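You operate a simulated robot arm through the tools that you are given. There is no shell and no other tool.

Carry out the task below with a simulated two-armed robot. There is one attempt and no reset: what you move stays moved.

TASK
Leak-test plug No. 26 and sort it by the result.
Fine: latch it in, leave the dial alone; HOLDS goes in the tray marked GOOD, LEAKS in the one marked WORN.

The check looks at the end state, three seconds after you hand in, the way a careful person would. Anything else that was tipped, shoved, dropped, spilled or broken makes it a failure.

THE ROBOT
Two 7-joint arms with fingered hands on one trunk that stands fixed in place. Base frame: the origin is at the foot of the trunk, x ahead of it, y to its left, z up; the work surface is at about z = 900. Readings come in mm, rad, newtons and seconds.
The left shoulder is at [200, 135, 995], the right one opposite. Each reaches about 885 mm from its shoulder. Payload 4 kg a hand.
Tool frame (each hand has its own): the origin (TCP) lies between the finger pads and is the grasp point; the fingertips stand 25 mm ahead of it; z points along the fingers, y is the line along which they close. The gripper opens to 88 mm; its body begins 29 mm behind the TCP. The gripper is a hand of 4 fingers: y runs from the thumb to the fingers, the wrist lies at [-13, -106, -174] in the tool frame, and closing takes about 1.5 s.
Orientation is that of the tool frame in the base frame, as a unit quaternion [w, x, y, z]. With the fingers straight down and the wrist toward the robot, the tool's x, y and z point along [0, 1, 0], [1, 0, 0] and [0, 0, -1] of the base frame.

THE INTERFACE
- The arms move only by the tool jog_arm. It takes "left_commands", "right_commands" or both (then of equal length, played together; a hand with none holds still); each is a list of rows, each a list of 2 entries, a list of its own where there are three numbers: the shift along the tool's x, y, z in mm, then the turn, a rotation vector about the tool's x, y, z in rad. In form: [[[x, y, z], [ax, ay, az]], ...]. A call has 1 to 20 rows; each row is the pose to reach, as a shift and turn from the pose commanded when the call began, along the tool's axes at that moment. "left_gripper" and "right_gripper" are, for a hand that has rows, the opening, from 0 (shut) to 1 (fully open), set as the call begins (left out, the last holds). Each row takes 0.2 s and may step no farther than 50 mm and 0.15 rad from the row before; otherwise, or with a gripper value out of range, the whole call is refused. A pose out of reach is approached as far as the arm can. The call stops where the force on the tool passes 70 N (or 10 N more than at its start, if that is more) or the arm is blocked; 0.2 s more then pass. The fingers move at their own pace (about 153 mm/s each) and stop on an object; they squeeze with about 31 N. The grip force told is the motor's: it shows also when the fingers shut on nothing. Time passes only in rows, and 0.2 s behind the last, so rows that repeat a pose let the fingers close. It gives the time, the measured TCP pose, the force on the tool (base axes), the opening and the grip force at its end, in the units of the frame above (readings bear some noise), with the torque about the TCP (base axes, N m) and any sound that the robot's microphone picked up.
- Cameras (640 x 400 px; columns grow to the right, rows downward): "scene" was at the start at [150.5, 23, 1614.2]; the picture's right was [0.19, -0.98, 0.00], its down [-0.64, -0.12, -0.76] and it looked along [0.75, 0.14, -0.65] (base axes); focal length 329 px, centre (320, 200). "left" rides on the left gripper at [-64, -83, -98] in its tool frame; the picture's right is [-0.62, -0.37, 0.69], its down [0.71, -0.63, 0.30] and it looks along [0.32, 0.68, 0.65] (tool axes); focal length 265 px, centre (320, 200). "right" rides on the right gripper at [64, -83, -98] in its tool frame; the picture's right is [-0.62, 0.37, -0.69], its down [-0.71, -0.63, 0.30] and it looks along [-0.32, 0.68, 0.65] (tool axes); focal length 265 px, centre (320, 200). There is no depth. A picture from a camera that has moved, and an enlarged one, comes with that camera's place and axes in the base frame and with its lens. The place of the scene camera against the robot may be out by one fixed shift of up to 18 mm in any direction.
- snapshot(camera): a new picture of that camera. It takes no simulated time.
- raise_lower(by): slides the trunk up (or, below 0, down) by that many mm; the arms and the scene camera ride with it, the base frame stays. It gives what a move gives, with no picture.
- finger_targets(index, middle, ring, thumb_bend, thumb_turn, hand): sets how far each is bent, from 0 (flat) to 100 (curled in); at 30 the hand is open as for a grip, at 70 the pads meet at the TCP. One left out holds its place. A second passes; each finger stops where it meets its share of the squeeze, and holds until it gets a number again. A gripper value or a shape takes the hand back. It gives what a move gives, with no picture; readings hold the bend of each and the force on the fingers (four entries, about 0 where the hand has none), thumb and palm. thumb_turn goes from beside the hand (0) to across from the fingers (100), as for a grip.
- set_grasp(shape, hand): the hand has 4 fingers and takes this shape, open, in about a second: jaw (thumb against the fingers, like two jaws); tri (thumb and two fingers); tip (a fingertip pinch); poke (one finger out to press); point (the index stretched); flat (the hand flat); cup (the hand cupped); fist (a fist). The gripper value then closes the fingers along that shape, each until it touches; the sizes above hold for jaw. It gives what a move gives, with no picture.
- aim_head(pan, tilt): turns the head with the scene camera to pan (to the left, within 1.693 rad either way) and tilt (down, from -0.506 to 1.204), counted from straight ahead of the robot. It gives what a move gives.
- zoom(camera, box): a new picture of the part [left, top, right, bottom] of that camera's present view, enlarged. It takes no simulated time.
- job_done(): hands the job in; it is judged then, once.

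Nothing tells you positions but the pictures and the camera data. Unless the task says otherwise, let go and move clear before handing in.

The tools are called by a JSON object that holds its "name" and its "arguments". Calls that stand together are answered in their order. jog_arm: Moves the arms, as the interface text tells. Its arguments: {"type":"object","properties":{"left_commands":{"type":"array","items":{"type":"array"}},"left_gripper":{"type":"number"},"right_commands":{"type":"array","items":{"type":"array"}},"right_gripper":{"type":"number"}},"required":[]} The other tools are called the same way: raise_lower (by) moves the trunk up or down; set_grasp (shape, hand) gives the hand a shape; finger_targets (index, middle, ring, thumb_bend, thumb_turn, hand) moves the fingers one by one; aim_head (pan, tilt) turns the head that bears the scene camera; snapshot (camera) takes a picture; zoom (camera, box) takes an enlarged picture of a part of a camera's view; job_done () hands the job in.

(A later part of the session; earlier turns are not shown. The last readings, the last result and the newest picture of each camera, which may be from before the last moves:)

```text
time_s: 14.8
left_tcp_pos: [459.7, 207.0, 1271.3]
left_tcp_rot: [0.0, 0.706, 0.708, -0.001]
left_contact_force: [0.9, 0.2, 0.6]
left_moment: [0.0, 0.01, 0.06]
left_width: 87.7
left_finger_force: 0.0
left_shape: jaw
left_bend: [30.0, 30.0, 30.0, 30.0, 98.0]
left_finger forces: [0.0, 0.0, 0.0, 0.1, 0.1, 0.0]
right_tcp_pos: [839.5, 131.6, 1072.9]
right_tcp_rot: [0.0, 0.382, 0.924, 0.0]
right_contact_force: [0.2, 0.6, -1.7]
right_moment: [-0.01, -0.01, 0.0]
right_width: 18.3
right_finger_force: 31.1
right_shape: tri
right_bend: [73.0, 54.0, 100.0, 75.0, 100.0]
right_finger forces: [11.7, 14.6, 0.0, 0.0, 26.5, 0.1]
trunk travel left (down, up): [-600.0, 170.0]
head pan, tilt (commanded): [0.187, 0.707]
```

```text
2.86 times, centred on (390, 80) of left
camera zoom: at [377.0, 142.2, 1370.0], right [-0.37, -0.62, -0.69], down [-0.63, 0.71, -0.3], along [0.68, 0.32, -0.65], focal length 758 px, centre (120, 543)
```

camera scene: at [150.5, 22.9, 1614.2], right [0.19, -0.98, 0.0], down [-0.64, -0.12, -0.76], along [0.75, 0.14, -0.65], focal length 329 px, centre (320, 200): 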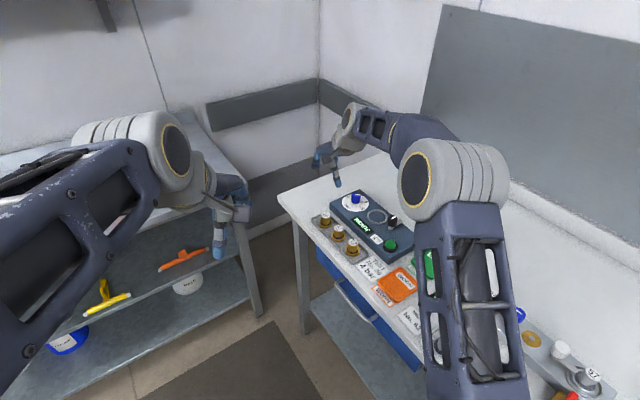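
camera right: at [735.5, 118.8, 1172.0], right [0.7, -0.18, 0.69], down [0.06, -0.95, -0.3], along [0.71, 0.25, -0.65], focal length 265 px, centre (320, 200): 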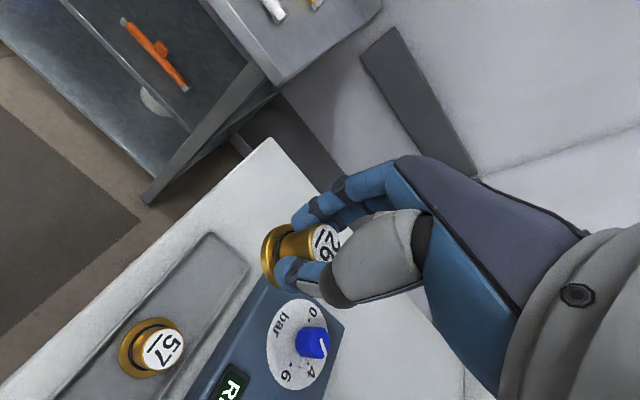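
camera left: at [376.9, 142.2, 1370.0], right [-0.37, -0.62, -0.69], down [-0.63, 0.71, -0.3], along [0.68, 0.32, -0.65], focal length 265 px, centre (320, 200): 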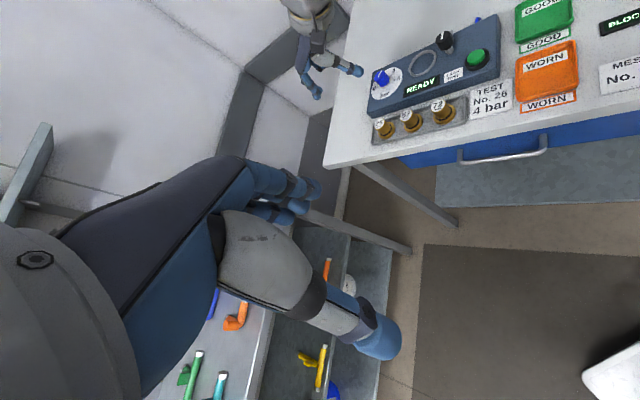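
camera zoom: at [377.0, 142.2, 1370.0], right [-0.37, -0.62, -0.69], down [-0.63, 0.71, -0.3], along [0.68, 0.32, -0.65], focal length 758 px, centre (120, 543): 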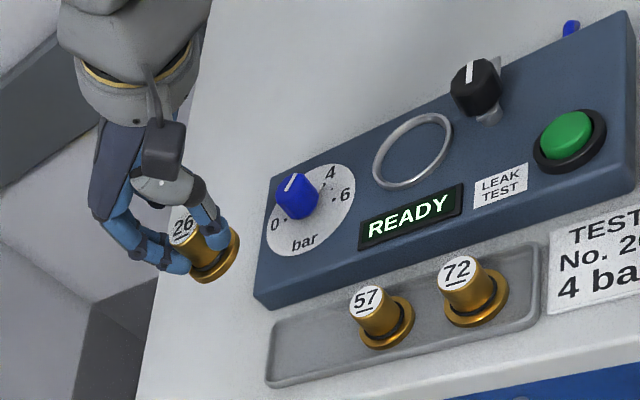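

Lifted cleanly, with 57 and 72 undisturbed. Next I'll carry the plug over to the socket ring (about (862, -20), top at about z 944), turning the hand back to straight ahead so that thumb and fingers miss the latch knob and the dial.

{"name": "jog_arm", "arguments": {"right_commands": [[[-17.5, -13, 0], [0, 0, 0.1122]], [[-35, -26, 0], [0, 0, 0.2244]], [[-52.6, -39, 0], [0, 0, 0.3366]], [[-70, -52, 0], [0, 0, 0.4488]], [[-87.6, -65, 0], [0, 0, 0.561]], [[-105, -78, 0], [0, 0, 0.6732]], [[-122.7, -90.9, 0], [0, 0, 0.7854]], [[-122.7, -90.9, 0], [0, 0, 0.7854]]]}}

{"name": "snapshot", "arguments": {"camera": "right"}}

{"name": "snapshot", "arguments": {"camera": "left"}}

{"name": "zoom", "arguments": {"camera": "left", "box": [340, 0, 520, 130]}}

{"name": "snapshot", "arguments": {"camera": "scene"}}

```text
time_s: 16.6
left_tcp_pos: [459.9, 206.9, 1273.3]
left_tcp_rot: [-0.001, 0.707, 0.707, 0.0]
left_contact_force: [0.6, 0.0, 1.3]
left_moment: [-0.02, 0.02, 0.0]
left_width: 87.6
left_finger_force: 0.1
left_shape: jaw
left_bend: [30.0, 30.0, 30.0, 30.0, 98.0]
left_finger forces: [0.0, 0.0, 0.0, 0.0, 0.0, 0.0]
right_tcp_pos: [862.6, -20.0, 1074.1]
right_tcp_rot: [0.0, 0.708, 0.706, 0.0]
right_contact_force: [1.2, -0.5, -2.0]
right_moment: [0.03, 0.03, -0.02]
right_width: 18.5
right_finger_force: 30.6
right_shape: tri
right_bend: [73.0, 54.0, 100.0, 75.0, 100.0]
right_finger forces: [12.0, 15.0, 0.0, 0.0, 26.6, 0.1]
trunk travel left (down, up): [-600.0, 170.0]
head pan, tilt (commanded): [0.187, 0.707]
```

```text
taken
camera right: at [779.1, 45.0, 1171.5], right [0.37, -0.62, 0.69], down [-0.63, -0.71, -0.3], along [0.68, -0.33, -0.65], focal length 265 px, centre (320, 200)
```

right: 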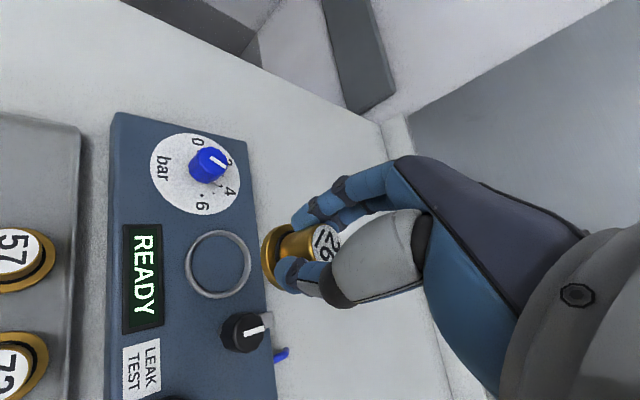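

```text
taken
camera left: at [377.0, 142.2, 1370.0], right [-0.37, -0.62, -0.69], down [-0.63, 0.71, -0.3], along [0.68, 0.32, -0.65], focal length 265 px, centre (320, 200)
```

left: 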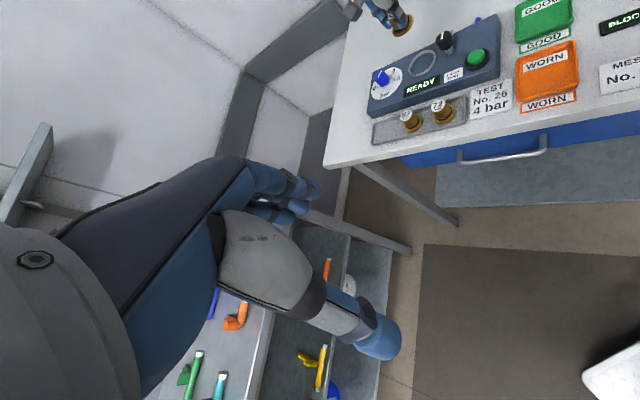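

```text
3.08 times, centred on (430, 65) of left
camera zoom: at [377.0, 142.2, 1370.0], right [-0.37, -0.62, -0.69], down [-0.63, 0.71, -0.3], along [0.68, 0.32, -0.65], focal length 817 px, centre (-18, 615)
```

zoom: 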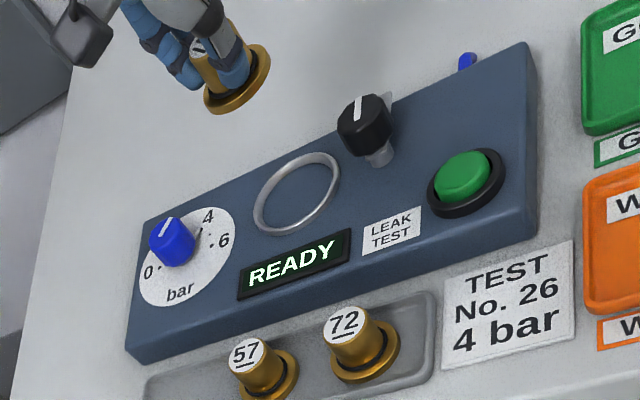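

```text
taken
camera scene: at [150.6, 23.0, 1614.2], right [0.19, -0.98, 0.0], down [-0.64, -0.12, -0.76], along [0.75, 0.14, -0.65], focal length 329 px, centre (320, 200)
```

scene: 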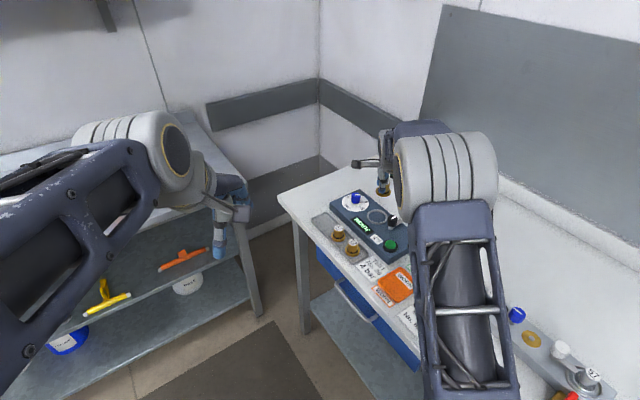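

{"name": "zoom", "arguments": {"camera": "right", "box": [130, 190, 350, 370]}}

{"name": "zoom", "arguments": {"camera": "right", "box": [170, 210, 290, 310]}}

```text
2.22 times, centred on (240, 280) of right
camera zoom: at [779.1, 45.0, 1171.5], right [0.37, -0.62, 0.69], down [-0.63, -0.71, -0.3], along [0.68, -0.33, -0.65], focal length 590 px, centre (498, 22)
```

zoom: 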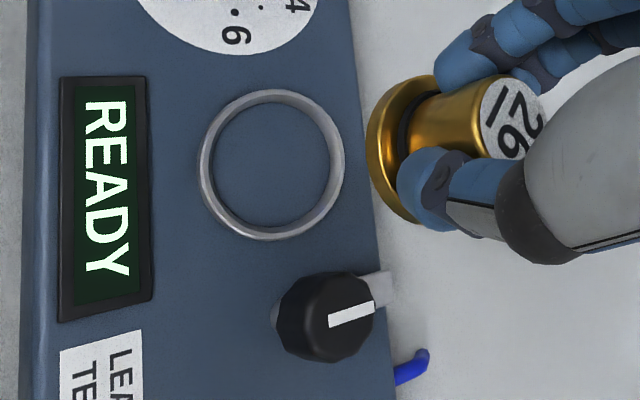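

```text
4.00 times, centred on (230, 260) of right
camera zoom: at [779.1, 45.0, 1171.5], right [0.37, -0.62, 0.69], down [-0.63, -0.71, -0.3], along [0.68, -0.33, -0.65], focal length 1062 px, centre (680, -40)
```

zoom: 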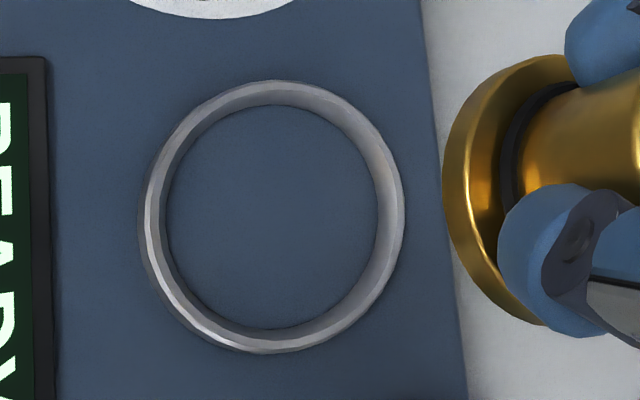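

The close-up puts the ring centre about 8 mm further ahead and 3 mm to the left of the hand, with the box top nearer z ≈ 935. I'll correct for that, lower partway, and check the flange against the ring.

{"name": "jog_arm", "arguments": {"right_commands": [[[3, 8.2, 0], [0, 0, 0]], [[3, 8.2, 20], [0, 0, 0]], [[3, 8.2, 40], [0, 0, 0]], [[3, 8.2, 60], [0, 0, 0]], [[3, 8.2, 75], [0, 0, 0]], [[3, 8.2, 75], [0, 0, 0]]]}}

{"name": "zoom", "arguments": {"camera": "right", "box": [180, 180, 380, 330]}}

{"name": "zoom", "arguments": {"camera": "left", "box": [360, 0, 500, 110]}}

{"name": "zoom", "arguments": {"camera": "scene", "box": [320, 150, 440, 260]}}

```text
time_s: 18.0
left_tcp_pos: [461.5, 206.4, 1272.6]
left_tcp_rot: [0.0, 0.708, 0.707, 0.0]
left_contact_force: [0.6, 0.4, 0.7]
left_moment: [0.03, 0.01, 0.0]
left_width: 87.8
left_finger_force: 0.1
left_shape: jaw
left_bend: [30.0, 30.0, 30.0, 30.0, 98.0]
left_finger forces: [0.1, 0.0, 0.1, 0.1, 0.0, 0.0]
right_tcp_pos: [869.6, -16.4, 998.9]
right_tcp_rot: [0.0, 0.707, 0.707, 0.0]
right_contact_force: [0.6, -0.1, -2.1]
right_moment: [0.02, -0.01, -0.01]
right_width: 18.5
right_finger_force: 30.5
right_shape: tri
right_bend: [73.0, 54.0, 100.0, 75.0, 100.0]
right_finger forces: [11.9, 15.0, 0.1, 0.1, 26.5, 0.0]
trunk travel left (down, up): [-600.0, 170.0]
head pan, tilt (commanded): [0.187, 0.707]
```

```text
2.67 times, centred on (280, 255) of right
camera zoom: at [787.0, 48.5, 1096.5], right [0.37, -0.62, 0.69], down [-0.63, -0.71, -0.3], along [0.68, -0.32, -0.65], focal length 708 px, centre (427, 53)
```

zoom: 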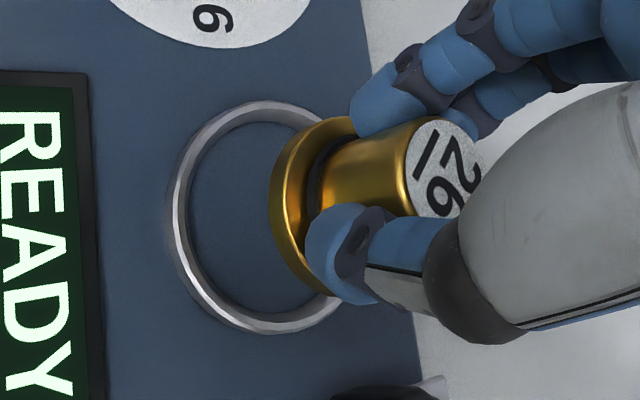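

```text
3.64 times, centred on (430, 55) of left
camera zoom: at [377.0, 142.2, 1370.0], right [-0.37, -0.62, -0.69], down [-0.63, 0.71, -0.3], along [0.68, 0.32, -0.65], focal length 965 px, centre (-80, 727)
```

zoom: 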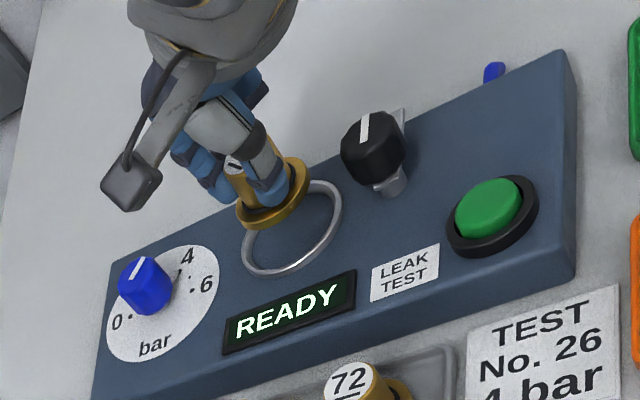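

```text
3.64 times, centred on (380, 205) of scene
camera zoom: at [150.6, 23.0, 1614.2], right [0.19, -0.98, 0.0], down [-0.64, -0.12, -0.76], along [0.75, 0.14, -0.65], focal length 1195 px, centre (102, 182)
```

zoom: 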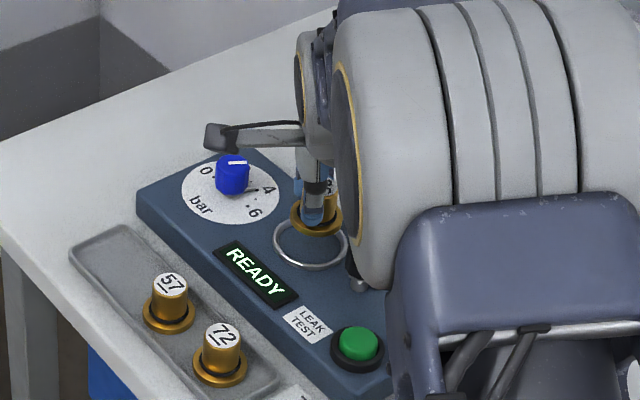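

The plug is nearly over the ring. I'll go to just above ring height, where parallax no longer matters, and check the centring there.

{"name": "jog_arm", "arguments": {"right_commands": [[[-0.5, 1, 5], [0, 0, 0]], [[-0.5, 1, 10], [0, 0, 0]], [[-0.5, 1, 14], [0, 0, 0]], [[-0.5, 1, 14], [0, 0, 0]]]}}

{"name": "zoom", "arguments": {"camera": "right", "box": [200, 180, 360, 320]}}

{"name": "zoom", "arguments": {"camera": "left", "box": [390, 20, 470, 90]}}

{"name": "zoom", "arguments": {"camera": "scene", "box": [350, 170, 420, 240]}}

```text
time_s: 19.0
left_tcp_pos: [460.6, 207.1, 1270.9]
left_tcp_rot: [0.0, 0.707, 0.707, 0.0]
left_contact_force: [0.3, 0.8, -0.4]
left_moment: [0.01, -0.02, -0.01]
left_width: 87.8
left_finger_force: 0.0
left_shape: jaw
left_bend: [30.0, 30.0, 30.0, 30.0, 98.0]
left_finger forces: [0.0, 0.0, 0.0, 0.0, 0.1, 0.0]
right_tcp_pos: [870.9, -16.4, 983.3]
right_tcp_rot: [0.0, 0.707, 0.707, 0.0]
right_contact_force: [0.4, 0.8, -2.6]
right_moment: [-0.01, 0.0, -0.02]
right_width: 18.5
right_finger_force: 31.4
right_shape: tri
right_bend: [73.0, 54.0, 100.0, 75.0, 100.0]
right_finger forces: [12.0, 15.0, 0.0, 0.0, 26.5, 0.1]
trunk travel left (down, up): [-600.0, 170.0]
head pan, tilt (commanded): [0.187, 0.707]
```

```text
2.86 times, centred on (280, 250) of right
camera zoom: at [787.8, 47.9, 1082.6], right [0.37, -0.62, 0.69], down [-0.63, -0.71, -0.3], along [0.68, -0.32, -0.65], focal length 758 px, centre (434, 57)
```

zoom: 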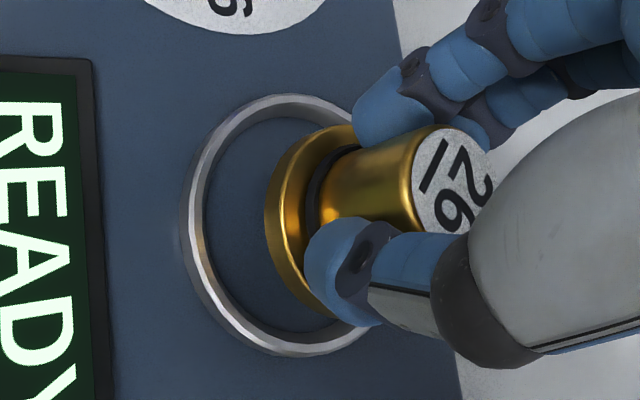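

```text
5.71 times, centred on (430, 55) of left
camera zoom: at [377.0, 142.2, 1370.0], right [-0.37, -0.62, -0.69], down [-0.63, 0.71, -0.3], along [0.68, 0.32, -0.65], focal length 1517 px, centre (-309, 1029)
```

zoom: 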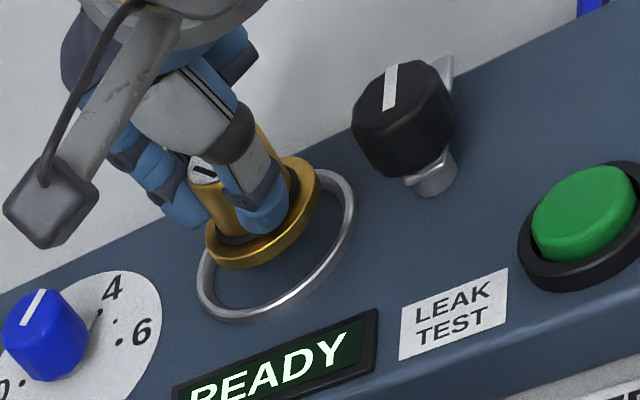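

```text
5.71 times, centred on (385, 205) of scene
camera zoom: at [150.6, 23.0, 1614.2], right [0.19, -0.98, 0.0], down [-0.64, -0.12, -0.76], along [0.75, 0.14, -0.65], focal length 1878 px, centre (-51, 171)
```

zoom: 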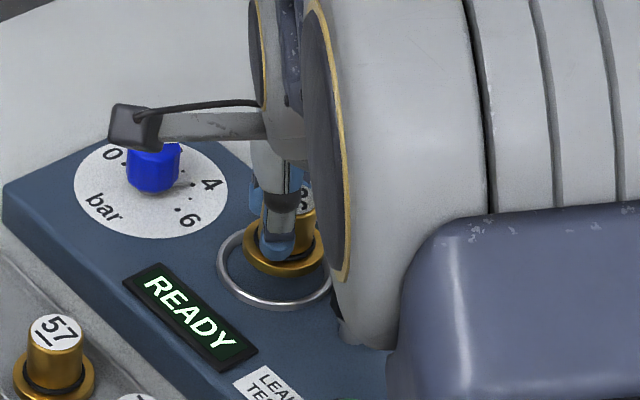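

I'll zoom in tighter from both cameras to compare the flange and ring centres.

{"name": "zoom", "arguments": {"camera": "left", "box": [415, 38, 463, 80]}}

{"name": "zoom", "arguments": {"camera": "right", "box": [230, 200, 340, 310]}}

{"name": "zoom", "arguments": {"camera": "scene", "box": [355, 185, 405, 235]}}

```text
9.52 times, centred on (439, 59) of left
camera zoom: at [377.0, 142.2, 1370.0], right [-0.37, -0.62, -0.69], down [-0.63, 0.71, -0.3], along [0.68, 0.32, -0.65], focal length 2528 px, centre (-813, 1543)
```

zoom: 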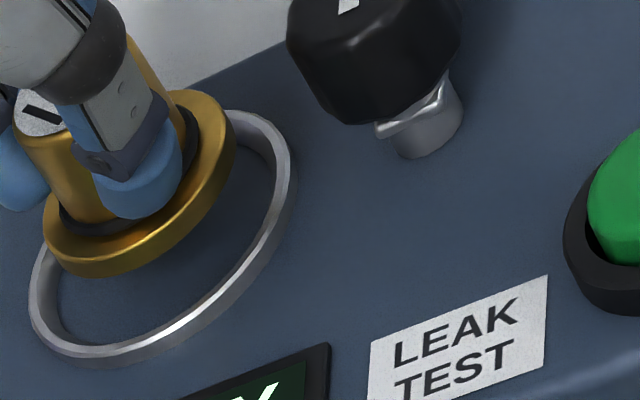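

```text
3.64 times, centred on (285, 255) of right
camera zoom: at [787.8, 47.9, 1082.6], right [0.37, -0.62, 0.69], down [-0.63, -0.71, -0.3], along [0.68, -0.32, -0.65], focal length 965 px, centre (447, 0)
```

zoom: 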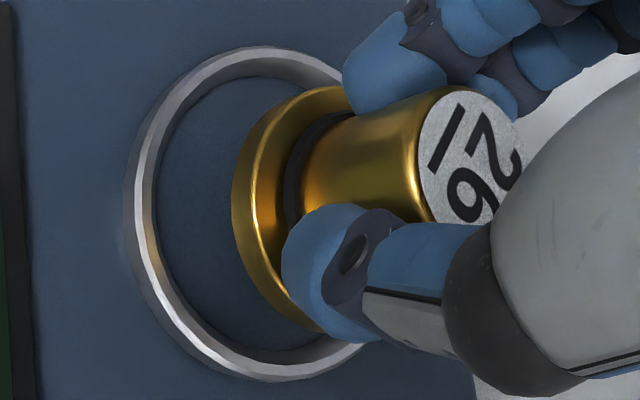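

```text
8.00 times, centred on (380, 210) of scene
camera zoom: at [150.6, 23.0, 1614.2], right [0.19, -0.98, 0.0], down [-0.64, -0.12, -0.76], along [0.75, 0.14, -0.65], focal length 2630 px, centre (-160, 120)
```

zoom: 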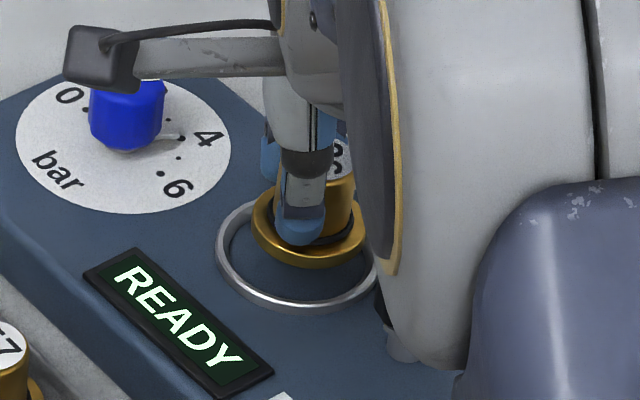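

Rechecking the ellipses, the flange bottom is about 29 mm below the TCP, so there are still about 13 mm to the ring. The ring looks about 2 mm to the left of the plug axis. I'll shift 2 mm and lower 9 mm more.

{"name": "jog_arm", "arguments": {"right_commands": [[[2, 0, 3], [0, 0, 0]], [[2, 0, 6], [0, 0, 0]], [[2, 0, 9], [0, 0, 0]], [[2, 0, 9], [0, 0, 0]]]}}

{"name": "zoom", "arguments": {"camera": "left", "box": [415, 38, 463, 80]}}

{"name": "zoom", "arguments": {"camera": "right", "box": [230, 190, 350, 300]}}

{"name": "zoom", "arguments": {"camera": "scene", "box": [355, 185, 405, 235]}}

```text
time_s: 20.0
left_tcp_pos: [460.4, 207.7, 1272.3]
left_tcp_rot: [0.0, 0.707, 0.707, 0.0]
left_contact_force: [-0.5, -0.4, 0.3]
left_moment: [-0.02, 0.01, 0.0]
left_width: 87.6
left_finger_force: 0.1
left_shape: jaw
left_bend: [30.0, 30.0, 30.0, 30.0, 98.0]
left_finger forces: [0.0, 0.0, 0.0, 0.1, 0.0, 0.0]
right_tcp_pos: [870.5, -15.9, 976.2]
right_tcp_rot: [0.0, 0.707, 0.707, 0.0]
right_contact_force: [-0.5, 0.2, -2.5]
right_moment: [0.02, 0.01, 0.0]
right_width: 18.4
right_finger_force: 30.7
right_shape: tri
right_bend: [73.0, 54.0, 100.0, 75.0, 100.0]
right_finger forces: [11.9, 15.0, 0.0, 0.0, 26.6, 0.0]
trunk travel left (down, up): [-600.0, 170.0]
head pan, tilt (commanded): [0.187, 0.707]
```

```text
9.52 times, centred on (439, 59) of left
camera zoom: at [377.0, 142.2, 1370.0], right [-0.37, -0.62, -0.69], down [-0.63, 0.71, -0.3], along [0.68, 0.32, -0.65], focal length 2528 px, centre (-813, 1543)
```

zoom: 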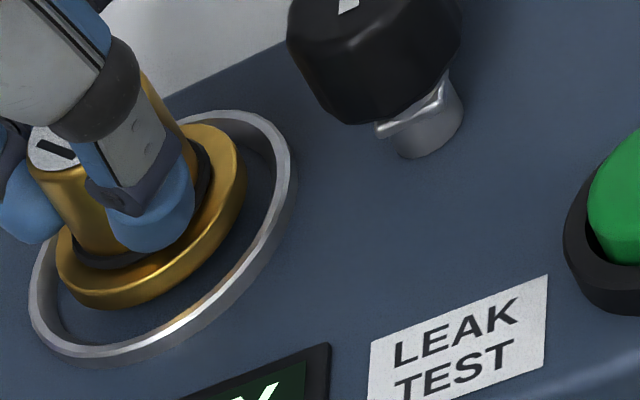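

```text
3.64 times, centred on (290, 245) of right
camera zoom: at [787.6, 49.7, 1073.7], right [0.37, -0.62, 0.69], down [-0.63, -0.71, -0.3], along [0.68, -0.32, -0.65], focal length 965 px, centre (429, 36)
```

zoom: 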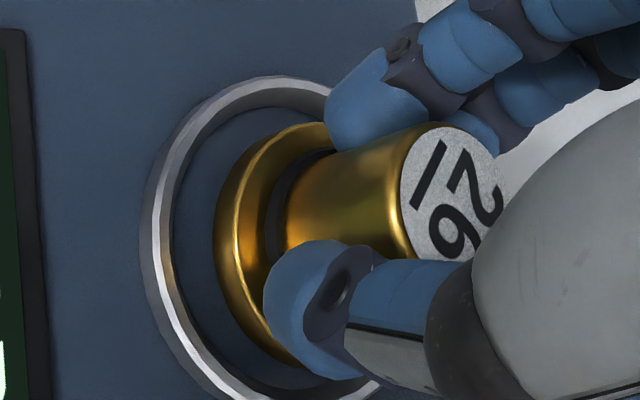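

```text
8.00 times, centred on (380, 210) of scene
camera zoom: at [150.6, 23.0, 1614.2], right [0.19, -0.98, 0.0], down [-0.64, -0.12, -0.76], along [0.75, 0.14, -0.65], focal length 2630 px, centre (-160, 120)
```

zoom: 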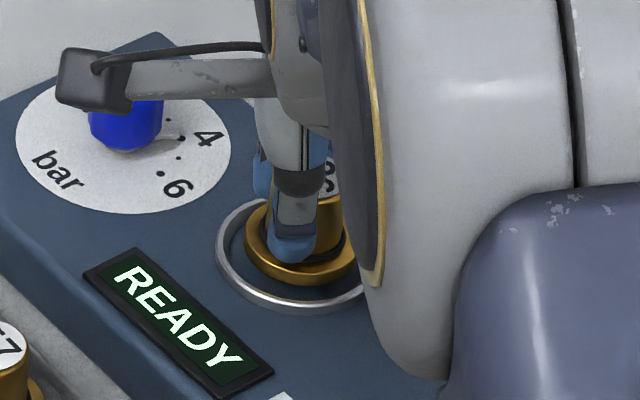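

Both views now agree the plug is centred over the ring, with about 6 mm to go to the rim. I'll lower gently and watch the force.

{"name": "jog_arm", "arguments": {"right_commands": [[[0, 0, 2], [0, 0, 0]], [[0, 0, 4], [0, 0, 0]], [[0, 0, 6], [0, 0, 0]], [[0, 0, 6], [0, 0, 0]]]}}

{"name": "zoom", "arguments": {"camera": "left", "box": [415, 38, 463, 80]}}

{"name": "zoom", "arguments": {"camera": "right", "box": [220, 190, 360, 310]}}

```text
time_s: 21.0
left_tcp_pos: [460.9, 207.3, 1271.3]
left_tcp_rot: [0.0, 0.707, 0.707, 0.0]
left_contact_force: [0.2, -0.7, 0.0]
left_moment: [-0.01, 0.0, -0.02]
left_width: 87.6
left_finger_force: 0.2
left_shape: jaw
left_bend: [30.0, 30.0, 30.0, 30.0, 98.0]
left_finger forces: [0.0, 0.0, 0.0, 0.0, 0.0, 0.0]
right_tcp_pos: [870.5, -15.0, 968.2]
right_tcp_rot: [0.0, 0.707, 0.707, 0.0]
right_contact_force: [0.3, 0.6, -1.5]
right_moment: [-0.01, 0.0, 0.0]
right_width: 18.4
right_finger_force: 31.0
right_shape: tri
right_bend: [73.0, 54.0, 100.0, 75.0, 100.0]
right_finger forces: [11.9, 15.0, 0.1, 0.0, 26.5, 0.0]
trunk travel left (down, up): [-600.0, 170.0]
head pan, tilt (commanded): [0.187, 0.707]
```

```text
9.52 times, centred on (439, 59) of left
camera zoom: at [377.0, 142.2, 1370.0], right [-0.37, -0.62, -0.69], down [-0.63, 0.71, -0.3], along [0.68, 0.32, -0.65], focal length 2528 px, centre (-813, 1543)
```

zoom: 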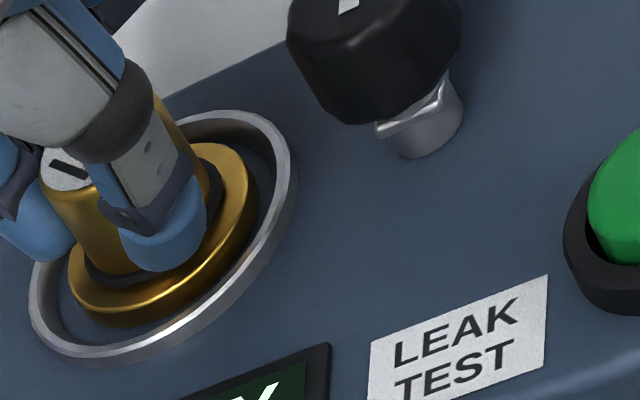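

```text
3.33 times, centred on (290, 250) of right
camera zoom: at [787.7, 49.9, 1067.4], right [0.37, -0.62, 0.69], down [-0.63, -0.71, -0.3], along [0.68, -0.32, -0.65], focal length 885 px, centre (420, 33)
```

zoom: 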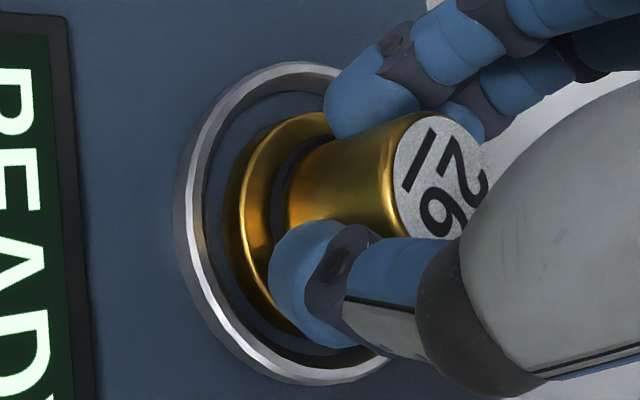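

It's well centred, with the flange just entering the ring. Lowering in small steps until it seats.

{"name": "jog_arm", "arguments": {"right_commands": [[[0, 0, 1], [0, 0, 0]], [[0, 0, 2], [0, 0, 0]], [[0, 0, 3], [0, 0, 0]]]}}

{"name": "zoom", "arguments": {"camera": "left", "box": [415, 38, 463, 80]}}

```text
time_s: 21.8
left_tcp_pos: [461.1, 206.9, 1271.0]
left_tcp_rot: [0.0, 0.707, 0.707, 0.0]
left_contact_force: [-0.6, 0.1, 0.3]
left_moment: [-0.01, 0.0, -0.02]
left_width: 87.8
left_finger_force: 0.0
left_shape: jaw
left_bend: [30.0, 30.0, 30.0, 30.0, 98.0]
left_finger forces: [0.0, 0.0, 0.1, 0.0, 0.0, 0.1]
right_tcp_pos: [871.8, -14.9, 967.6]
right_tcp_rot: [0.003, 0.708, 0.707, 0.002]
right_contact_force: [-2.6, -0.2, 9.1]
right_moment: [-0.01, 0.04, -0.02]
right_width: 18.4
right_finger_force: 31.1
right_shape: tri
right_bend: [73.0, 54.0, 100.0, 75.0, 100.0]
right_finger forces: [12.2, 15.2, 0.0, 0.1, 29.8, 0.0]
trunk travel left (down, up): [-600.0, 170.0]
head pan, tilt (commanded): [0.187, 0.707]
```

```text
9.52 times, centred on (439, 59) of left
camera zoom: at [376.6, 142.2, 1370.3], right [-0.37, -0.62, -0.69], down [-0.63, 0.71, -0.3], along [0.68, 0.32, -0.65], focal length 2528 px, centre (-813, 1543)
```

zoom: 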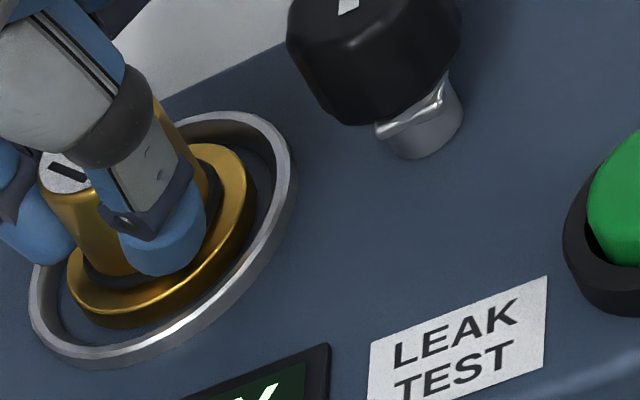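

Contact: about 9 N upward, with the plug's flange standing inside the ring. I'll ease off the pressure and then open the fingers just enough to free the plug.

{"name": "jog_arm", "arguments": {"right_commands": [[[0, 0, -1.5], [0, 0, 0]], [[0, 0, -2], [0, 0, 0]]]}}

{"name": "jog_arm", "arguments": {"right_commands": [[[0, 0, 0], [0, 0, 0]], [[0, 0, 0], [0, 0, 0]], [[0, 0, 0], [0, 0, 0]], [[0, 0, 0], [0, 0, 0]]], "right_gripper": 0.42}}

{"name": "zoom", "arguments": {"camera": "left", "box": [415, 38, 463, 80]}}

{"name": "zoom", "arguments": {"camera": "right", "box": [220, 190, 360, 310]}}

```text
time_s: 22.4
left_tcp_pos: [460.5, 207.7, 1272.4]
left_tcp_rot: [0.0, 0.707, 0.707, 0.0]
left_contact_force: [0.2, 0.5, 0.5]
left_moment: [-0.05, 0.0, 0.04]
left_width: 87.7
left_finger_force: 0.1
left_shape: jaw
left_bend: [30.0, 30.0, 30.0, 30.0, 98.0]
left_finger forces: [0.1, 0.0, 0.1, 0.0, 0.0, 0.1]
right_tcp_pos: [871.0, -14.6, 968.2]
right_tcp_rot: [0.0, 0.707, 0.707, 0.0]
right_contact_force: [0.7, 0.8, 4.7]
right_moment: [0.01, -0.05, 0.01]
right_width: 18.7
right_finger_force: 30.7
right_shape: tri
right_bend: [73.0, 54.0, 100.0, 75.0, 100.0]
right_finger forces: [13.3, 16.4, 0.1, 0.0, 27.7, 0.0]
trunk travel left (down, up): [-600.0, 170.0]
head pan, tilt (commanded): [0.187, 0.707]
```

```text
time_s: 23.4
left_tcp_pos: [461.2, 206.8, 1271.0]
left_tcp_rot: [-0.001, 0.707, 0.708, 0.0]
left_contact_force: [-0.4, 0.1, 0.2]
left_moment: [0.0, 0.03, 0.0]
left_width: 87.6
left_finger_force: 0.0
left_shape: jaw
left_bend: [30.0, 30.0, 30.0, 30.0, 98.0]
left_finger forces: [0.1, 0.0, 0.1, 0.0, 0.0, 0.1]
right_tcp_pos: [871.3, -15.3, 968.1]
right_tcp_rot: [0.001, 0.706, 0.708, 0.0]
right_contact_force: [-0.2, -0.6, -0.7]
right_moment: [-0.02, 0.01, -0.01]
right_width: 36.4
right_finger_force: 0.2
right_shape: tri
right_bend: [74.0, 48.0, 99.0, 72.0, 100.0]
right_finger forces: [0.1, 0.0, 0.1, 0.0, 0.0, 0.0]
trunk travel left (down, up): [-600.0, 170.0]
head pan, tilt (commanded): [0.187, 0.707]
```

```text
9.52 times, centred on (439, 59) of left
camera zoom: at [377.0, 142.2, 1370.0], right [-0.37, -0.62, -0.69], down [-0.63, 0.71, -0.3], along [0.68, 0.32, -0.65], focal length 2528 px, centre (-813, 1543)
```

zoom: 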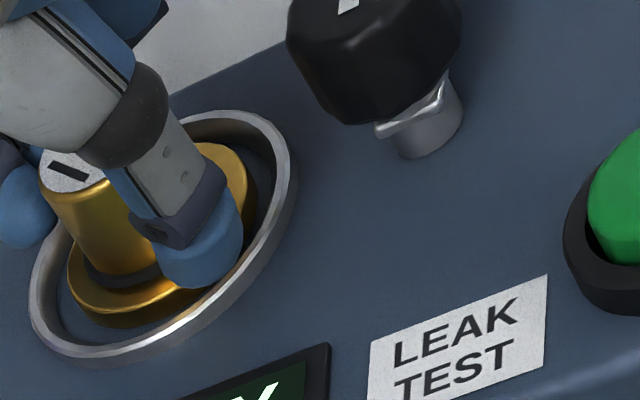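

```text
3.33 times, centred on (290, 250) of right
camera zoom: at [787.9, 49.9, 1066.4], right [0.37, -0.62, 0.69], down [-0.63, -0.71, -0.3], along [0.68, -0.32, -0.65], focal length 885 px, centre (420, 33)
```

zoom: 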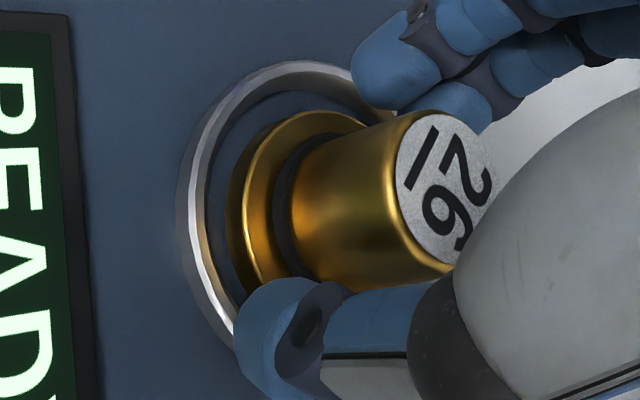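

The plug stands freely in the ring. I'll lift the right hand straight up and park it back where its camera sees the tester.

{"name": "jog_arm", "arguments": {"right_commands": [[[0, 0, -10], [0, 0, 0]], [[0, 0, -25], [0, 0, 0]], [[0, 0, -45], [0, 0, 0]], [[0, 0, -70], [0, 0, 0]], [[0, 0, -100], [0, 0, 0]], [[-20, -35, -125], [0, 0, 0]], [[-42, -75, -146], [0, 0, 0]], [[-64, -115, -167], [0, 0, 0]], [[-86, -155, -188], [0, 0, 0]], [[-108, -195, -209], [0, 0, 0]], [[-130, -235, -230], [0, 0, 0]], [[-152, -275, -251], [0, 0, 0]], [[-174, -312, -272], [0, 0, 0]], [[-183, -335, -296], [0, 0, 0]], [[-183, -335, -296], [0, 0, 0]]]}}

{"name": "snapshot", "arguments": {"camera": "right"}}

{"name": "zoom", "arguments": {"camera": "left", "box": [370, 0, 510, 110]}}

{"name": "zoom", "arguments": {"camera": "scene", "box": [320, 180, 440, 270]}}

```text
refused: row 7 steps farther than a row can; nothing moved
```

```text
taken
camera right: at [787.9, 49.9, 1066.4], right [0.37, -0.62, 0.69], down [-0.63, -0.71, -0.3], along [0.68, -0.32, -0.65], focal length 265 px, centre (320, 200)
```

right: 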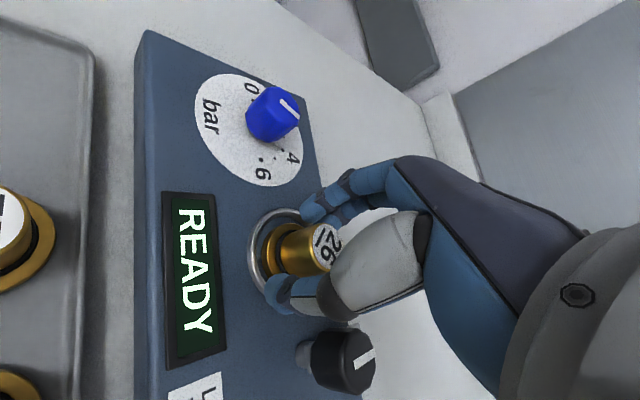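

```text
3.64 times, centred on (440, 55) of left
camera zoom: at [377.0, 142.2, 1370.0], right [-0.37, -0.62, -0.69], down [-0.63, 0.71, -0.3], along [0.68, 0.32, -0.65], focal length 965 px, centre (-116, 727)
```

zoom: 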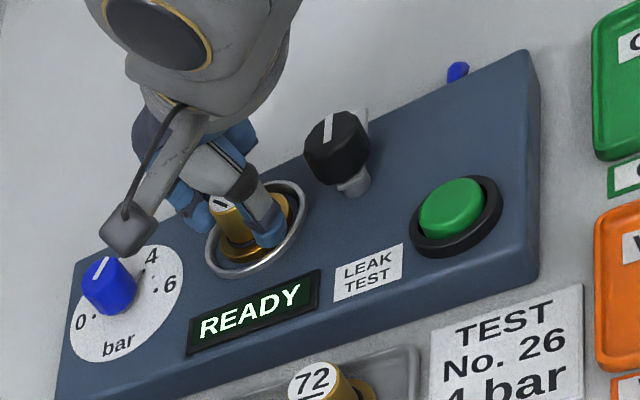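

```text
4.44 times, centred on (380, 225) of scene
camera zoom: at [150.5, 23.0, 1614.2], right [0.19, -0.98, 0.0], down [-0.64, -0.12, -0.76], along [0.75, 0.14, -0.65], focal length 1461 px, centre (53, 89)
```

zoom: 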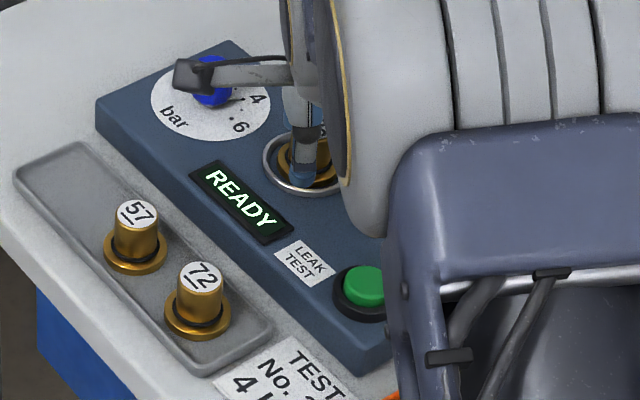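

That call was refused because one step was slightly too long. I'll repeat it with smaller steps.

{"name": "jog_arm", "arguments": {"right_commands": [[[0, 0, -10], [0, 0, 0]], [[0, 0, -25], [0, 0, 0]], [[0, 0, -45], [0, 0, 0]], [[0, 0, -70], [0, 0, 0]], [[0, 0, -100], [0, 0, 0]], [[-18, -33, -120], [0, 0, 0]], [[-36, -66, -140], [0, 0, 0]], [[-54, -99, -160], [0, 0, 0]], [[-73, -133, -180], [0, 0, 0]], [[-91, -167, -200], [0, 0, 0]], [[-109, -201, -220], [0, 0, 0]], [[-128, -235, -240], [0, 0, 0]], [[-146, -268, -260], [0, 0, 0]], [[-165, -302, -280], [0, 0, 0]], [[-183, -335, -296], [0, 0, 0]], [[-183, -335, -296], [0, 0, 0]]]}}

{"name": "snapshot", "arguments": {"camera": "right"}}

{"name": "zoom", "arguments": {"camera": "left", "box": [370, 0, 510, 110]}}

{"name": "zoom", "arguments": {"camera": "scene", "box": [320, 180, 440, 270]}}

{"name": "zoom", "arguments": {"camera": "right", "box": [150, 20, 260, 170]}}

```text
time_s: 26.8
left_tcp_pos: [461.1, 207.2, 1272.4]
left_tcp_rot: [0.0, 0.707, 0.707, 0.0]
left_contact_force: [-0.3, -0.4, 0.5]
left_moment: [-0.03, -0.01, 0.02]
left_width: 88.0
left_finger_force: 0.0
left_shape: jaw
left_bend: [30.0, 30.0, 30.0, 30.0, 98.0]
left_finger forces: [0.1, 0.1, 0.0, 0.0, 0.0, 0.1]
right_tcp_pos: [535.8, -197.9, 1264.7]
right_tcp_rot: [0.0, 0.707, 0.707, 0.0]
right_contact_force: [1.0, -0.1, -0.5]
right_moment: [0.04, 0.02, 0.01]
right_width: 36.7
right_finger_force: 0.0
right_shape: tri
right_bend: [74.0, 48.0, 99.0, 72.0, 100.0]
right_finger forces: [0.1, 0.1, 0.0, 0.0, 0.0, 0.0]
trunk travel left (down, up): [-600.0, 170.0]
head pan, tilt (commanded): [0.187, 0.707]
```

```text
taken
camera right: at [453.0, -132.7, 1362.7], right [0.37, -0.62, 0.69], down [-0.63, -0.71, -0.3], along [0.68, -0.32, -0.65], focal length 265 px, centre (320, 200)
```

right: 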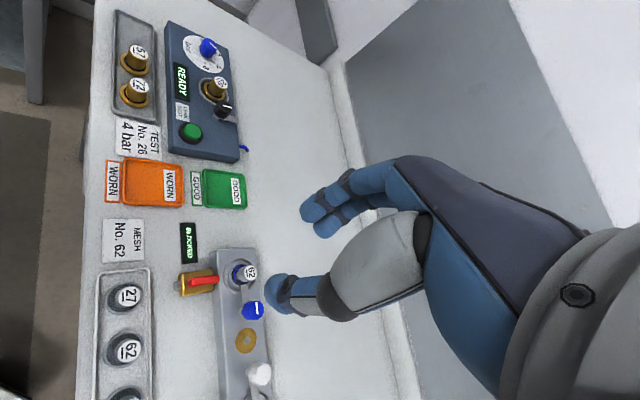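

```text
3.64 times, centred on (440, 55) of left
camera zoom: at [377.0, 142.2, 1370.0], right [-0.37, -0.62, -0.69], down [-0.63, 0.71, -0.3], along [0.68, 0.32, -0.65], focal length 965 px, centre (-116, 727)
```

zoom: 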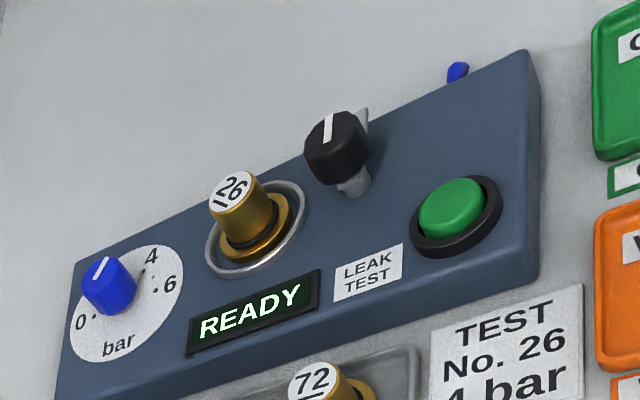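

```text
4.44 times, centred on (380, 225) of scene
camera zoom: at [150.6, 23.0, 1614.2], right [0.19, -0.98, 0.0], down [-0.64, -0.12, -0.76], along [0.75, 0.14, -0.65], focal length 1461 px, centre (53, 89)
```

zoom: 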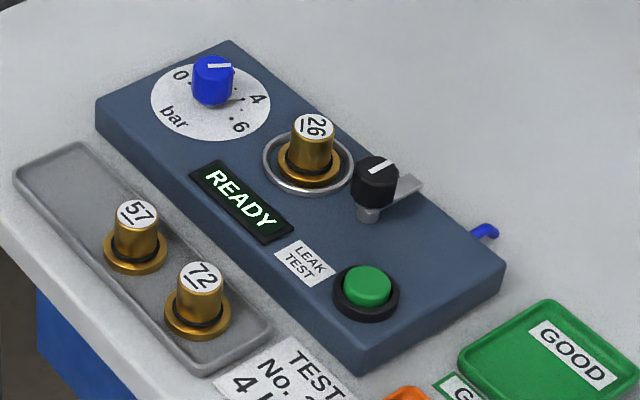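

```text
2.67 times, centred on (205, 95) of right
camera zoom: at [453.0, -132.7, 1362.7], right [0.37, -0.62, 0.69], down [-0.63, -0.71, -0.3], along [0.68, -0.32, -0.65], focal length 708 px, centre (627, 480)
```

zoom: 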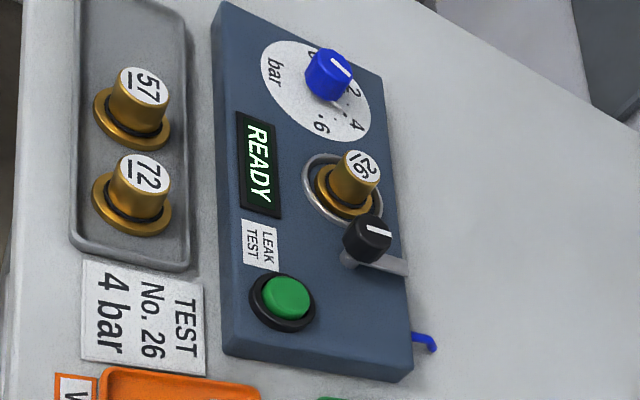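

Plug 26 stands in the ring. The latch knob comes out at about (832, -59) with its top near z ≈ 971, and its tab points about -48°, so it needs roughly a 90° counter-clockwise turn to point at the plug. I'll bring the left hand in "tri" shape above the knob, yawed to -100° so that the turn stays clear of the plug.

{"name": "set_grasp", "arguments": {"hand": "left", "shape": "tri"}}

{"name": "jog_arm", "arguments": {"left_commands": [[[-20, 29, 12], [0, 0, 0.134]], [[-40, 57, 24], [0, 0, 0.268]], [[-61, 86, 36], [0, 0, 0.402]], [[-82, 115, 48], [0, 0, 0.537]], [[-102, 143, 60], [0, 0, 0.671]], [[-122, 172, 72], [0, 0, 0.805]], [[-143, 200, 84], [0, 0, 0.94]], [[-163, 229, 96], [0, 0, 1.074]], [[-184, 258, 108], [0, 0, 1.208]], [[-204, 286, 120], [0, 0, 1.342]], [[-225, 315, 132], [0, 0, 1.477]], [[-245, 344, 144], [0, 0, 1.611]], [[-265.4, 372.3, 156], [0, 0, 1.745]], [[-265.4, 372.3, 190], [0, 0, 1.745]], [[-265.4, 372.3, 190], [0, 0, 1.745]]]}}

{"name": "snapshot", "arguments": {"camera": "left"}}

{"name": "snapshot", "arguments": {"camera": "scene"}}

{"name": "snapshot", "arguments": {"camera": "right"}}

```text
time_s: 27.7
left_tcp_pos: [461.9, 206.5, 1272.0]
left_tcp_rot: [0.001, 0.707, 0.707, 0.0]
left_contact_force: [-0.1, -0.6, -0.3]
left_moment: [0.01, 0.02, -0.02]
left_width: 87.8
left_finger_force: 0.0
left_shape: tri
left_bend: [30.0, 30.0, 99.0, 30.0, 98.0]
left_finger forces: [0.0, 0.1, 0.0, 0.1, 0.0, 0.1]
right_tcp_pos: [535.6, -197.4, 1265.1]
right_tcp_rot: [-0.001, 0.707, 0.707, -0.001]
right_contact_force: [0.0, 0.0, 1.0]
right_moment: [0.03, 0.02, 0.04]
right_width: 36.9
right_finger_force: 0.2
right_shape: tri
right_bend: [74.0, 48.0, 99.0, 72.0, 100.0]
right_finger forces: [0.0, 0.0, 0.1, 0.0, 0.1, 0.1]
trunk travel left (down, up): [-600.0, 170.0]
head pan, tilt (commanded): [0.187, 0.707]
```

```text
time_s: 30.9
left_tcp_pos: [832.3, -58.9, 1079.5]
left_tcp_rot: [0.0, 0.996, -0.087, -0.001]
left_contact_force: [-0.2, 0.2, 0.7]
left_moment: [-0.03, -0.04, 0.01]
left_width: 87.9
left_finger_force: 0.1
left_shape: tri
left_bend: [30.0, 30.0, 99.0, 30.0, 98.0]
left_finger forces: [0.1, 0.0, 0.0, 0.0, 0.0, 0.0]
right_tcp_pos: [536.9, -197.7, 1264.3]
right_tcp_rot: [0.0, 0.707, 0.707, 0.0]
right_contact_force: [-0.8, 0.4, 0.7]
right_moment: [-0.01, 0.03, 0.03]
right_width: 36.8
right_finger_force: 0.1
right_shape: tri
right_bend: [74.0, 48.0, 99.0, 72.0, 100.0]
right_finger forces: [0.1, 0.0, 0.0, 0.0, 0.0, 0.0]
trunk travel left (down, up): [-600.0, 170.0]
head pan, tilt (commanded): [0.187, 0.707]
```

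```text
taken
camera left: at [783.4, 33.9, 1178.4], right [-0.55, 0.47, -0.69], down [0.81, 0.5, -0.3], along [0.2, -0.73, -0.65], focal length 265 px, centre (320, 200)
```

left: 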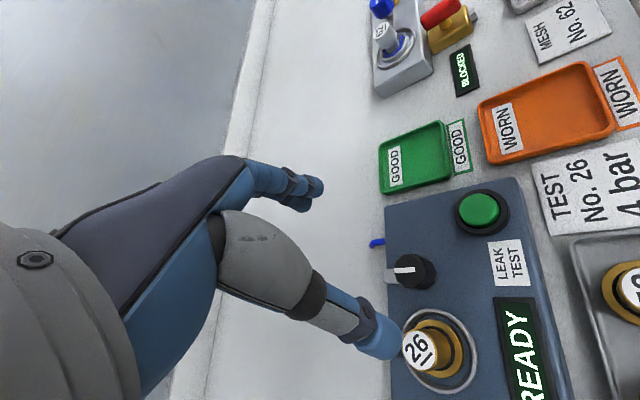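

```text
taken
camera scene: at [150.6, 23.0, 1614.2], right [0.19, -0.98, 0.0], down [-0.64, -0.12, -0.76], along [0.75, 0.14, -0.65], focal length 329 px, centre (320, 200)
```

scene: 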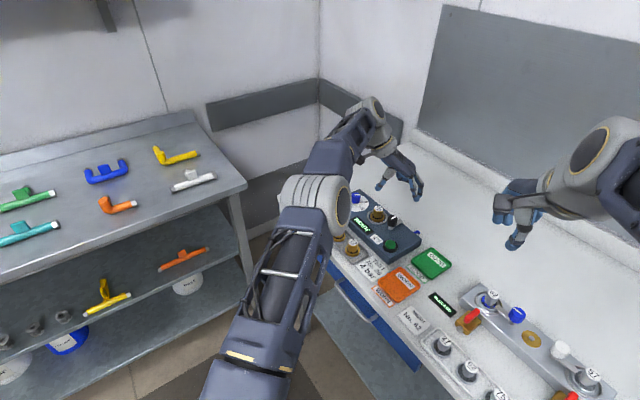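

```text
taken
camera right: at [453.4, -132.5, 1362.7], right [0.37, -0.62, 0.69], down [-0.63, -0.71, -0.3], along [0.68, -0.32, -0.65], focal length 265 px, centre (320, 200)
```

right: 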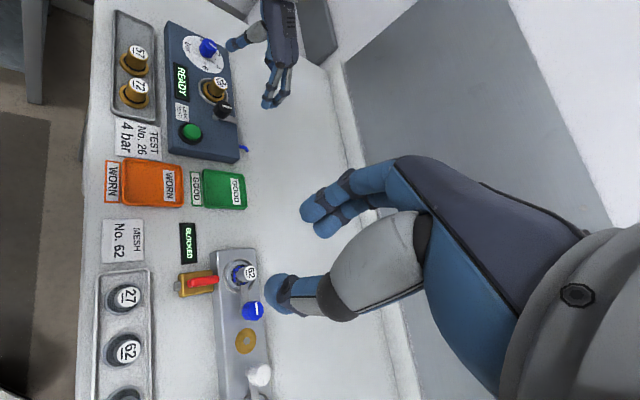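

The knob's top shows at about (410, 270), where the TCP axis should meet z ≈ 971, so the hand is centred over it. Zooming in to see how the tab and knob are built.

{"name": "zoom", "arguments": {"camera": "left", "box": [360, 220, 500, 390]}}

{"name": "zoom", "arguments": {"camera": "left", "box": [370, 235, 450, 305]}}

{"name": "zoom", "arguments": {"camera": "scene", "box": [350, 170, 440, 260]}}

{"name": "zoom", "arguments": {"camera": "right", "box": [180, 20, 310, 150]}}

```text
2.35 times, centred on (430, 305) of left
camera zoom: at [783.4, 33.9, 1178.4], right [-0.55, 0.47, -0.69], down [0.81, 0.5, -0.3], along [0.2, -0.73, -0.65], focal length 624 px, centre (61, -47)
```

zoom: 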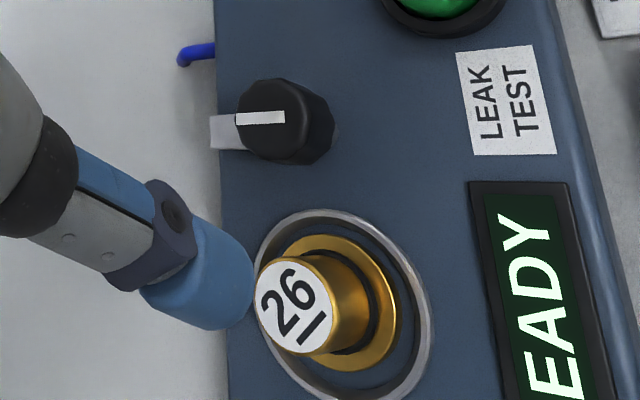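

```text
5.71 times, centred on (410, 270) of left
camera zoom: at [783.4, 33.9, 1178.4], right [-0.55, 0.47, -0.69], down [0.81, 0.5, -0.3], along [0.2, -0.73, -0.65], focal length 1517 px, centre (-194, -200)
```

zoom: 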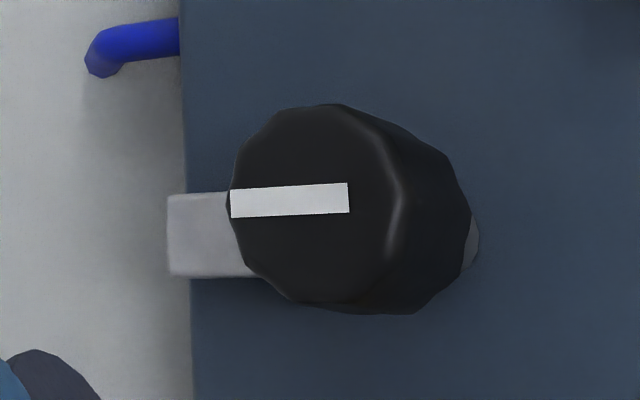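

```text
4.44 times, centred on (395, 215) of scene
camera zoom: at [150.6, 23.0, 1614.2], right [0.19, -0.98, 0.0], down [-0.64, -0.12, -0.76], along [0.75, 0.14, -0.65], focal length 1461 px, centre (-13, 133)
```

zoom: 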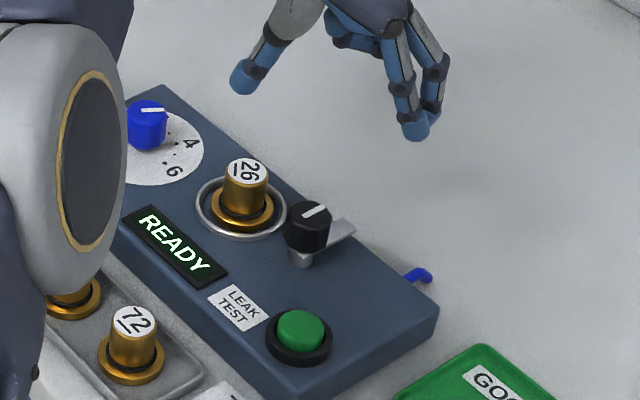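

```text
3.08 times, centred on (245, 85) of right
camera zoom: at [453.4, -132.5, 1362.7], right [0.37, -0.62, 0.69], down [-0.63, -0.71, -0.3], along [0.68, -0.32, -0.65], focal length 817 px, centre (551, 554)
```

zoom: 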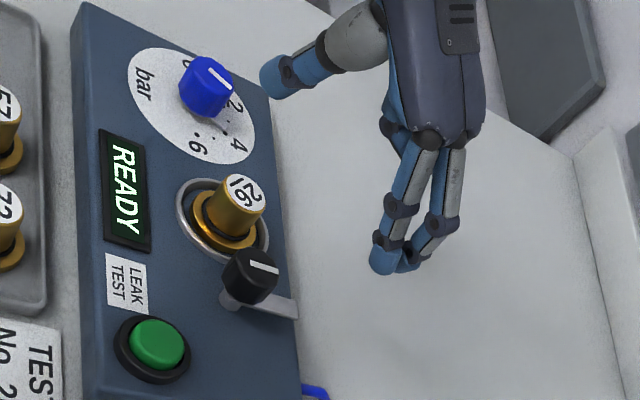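

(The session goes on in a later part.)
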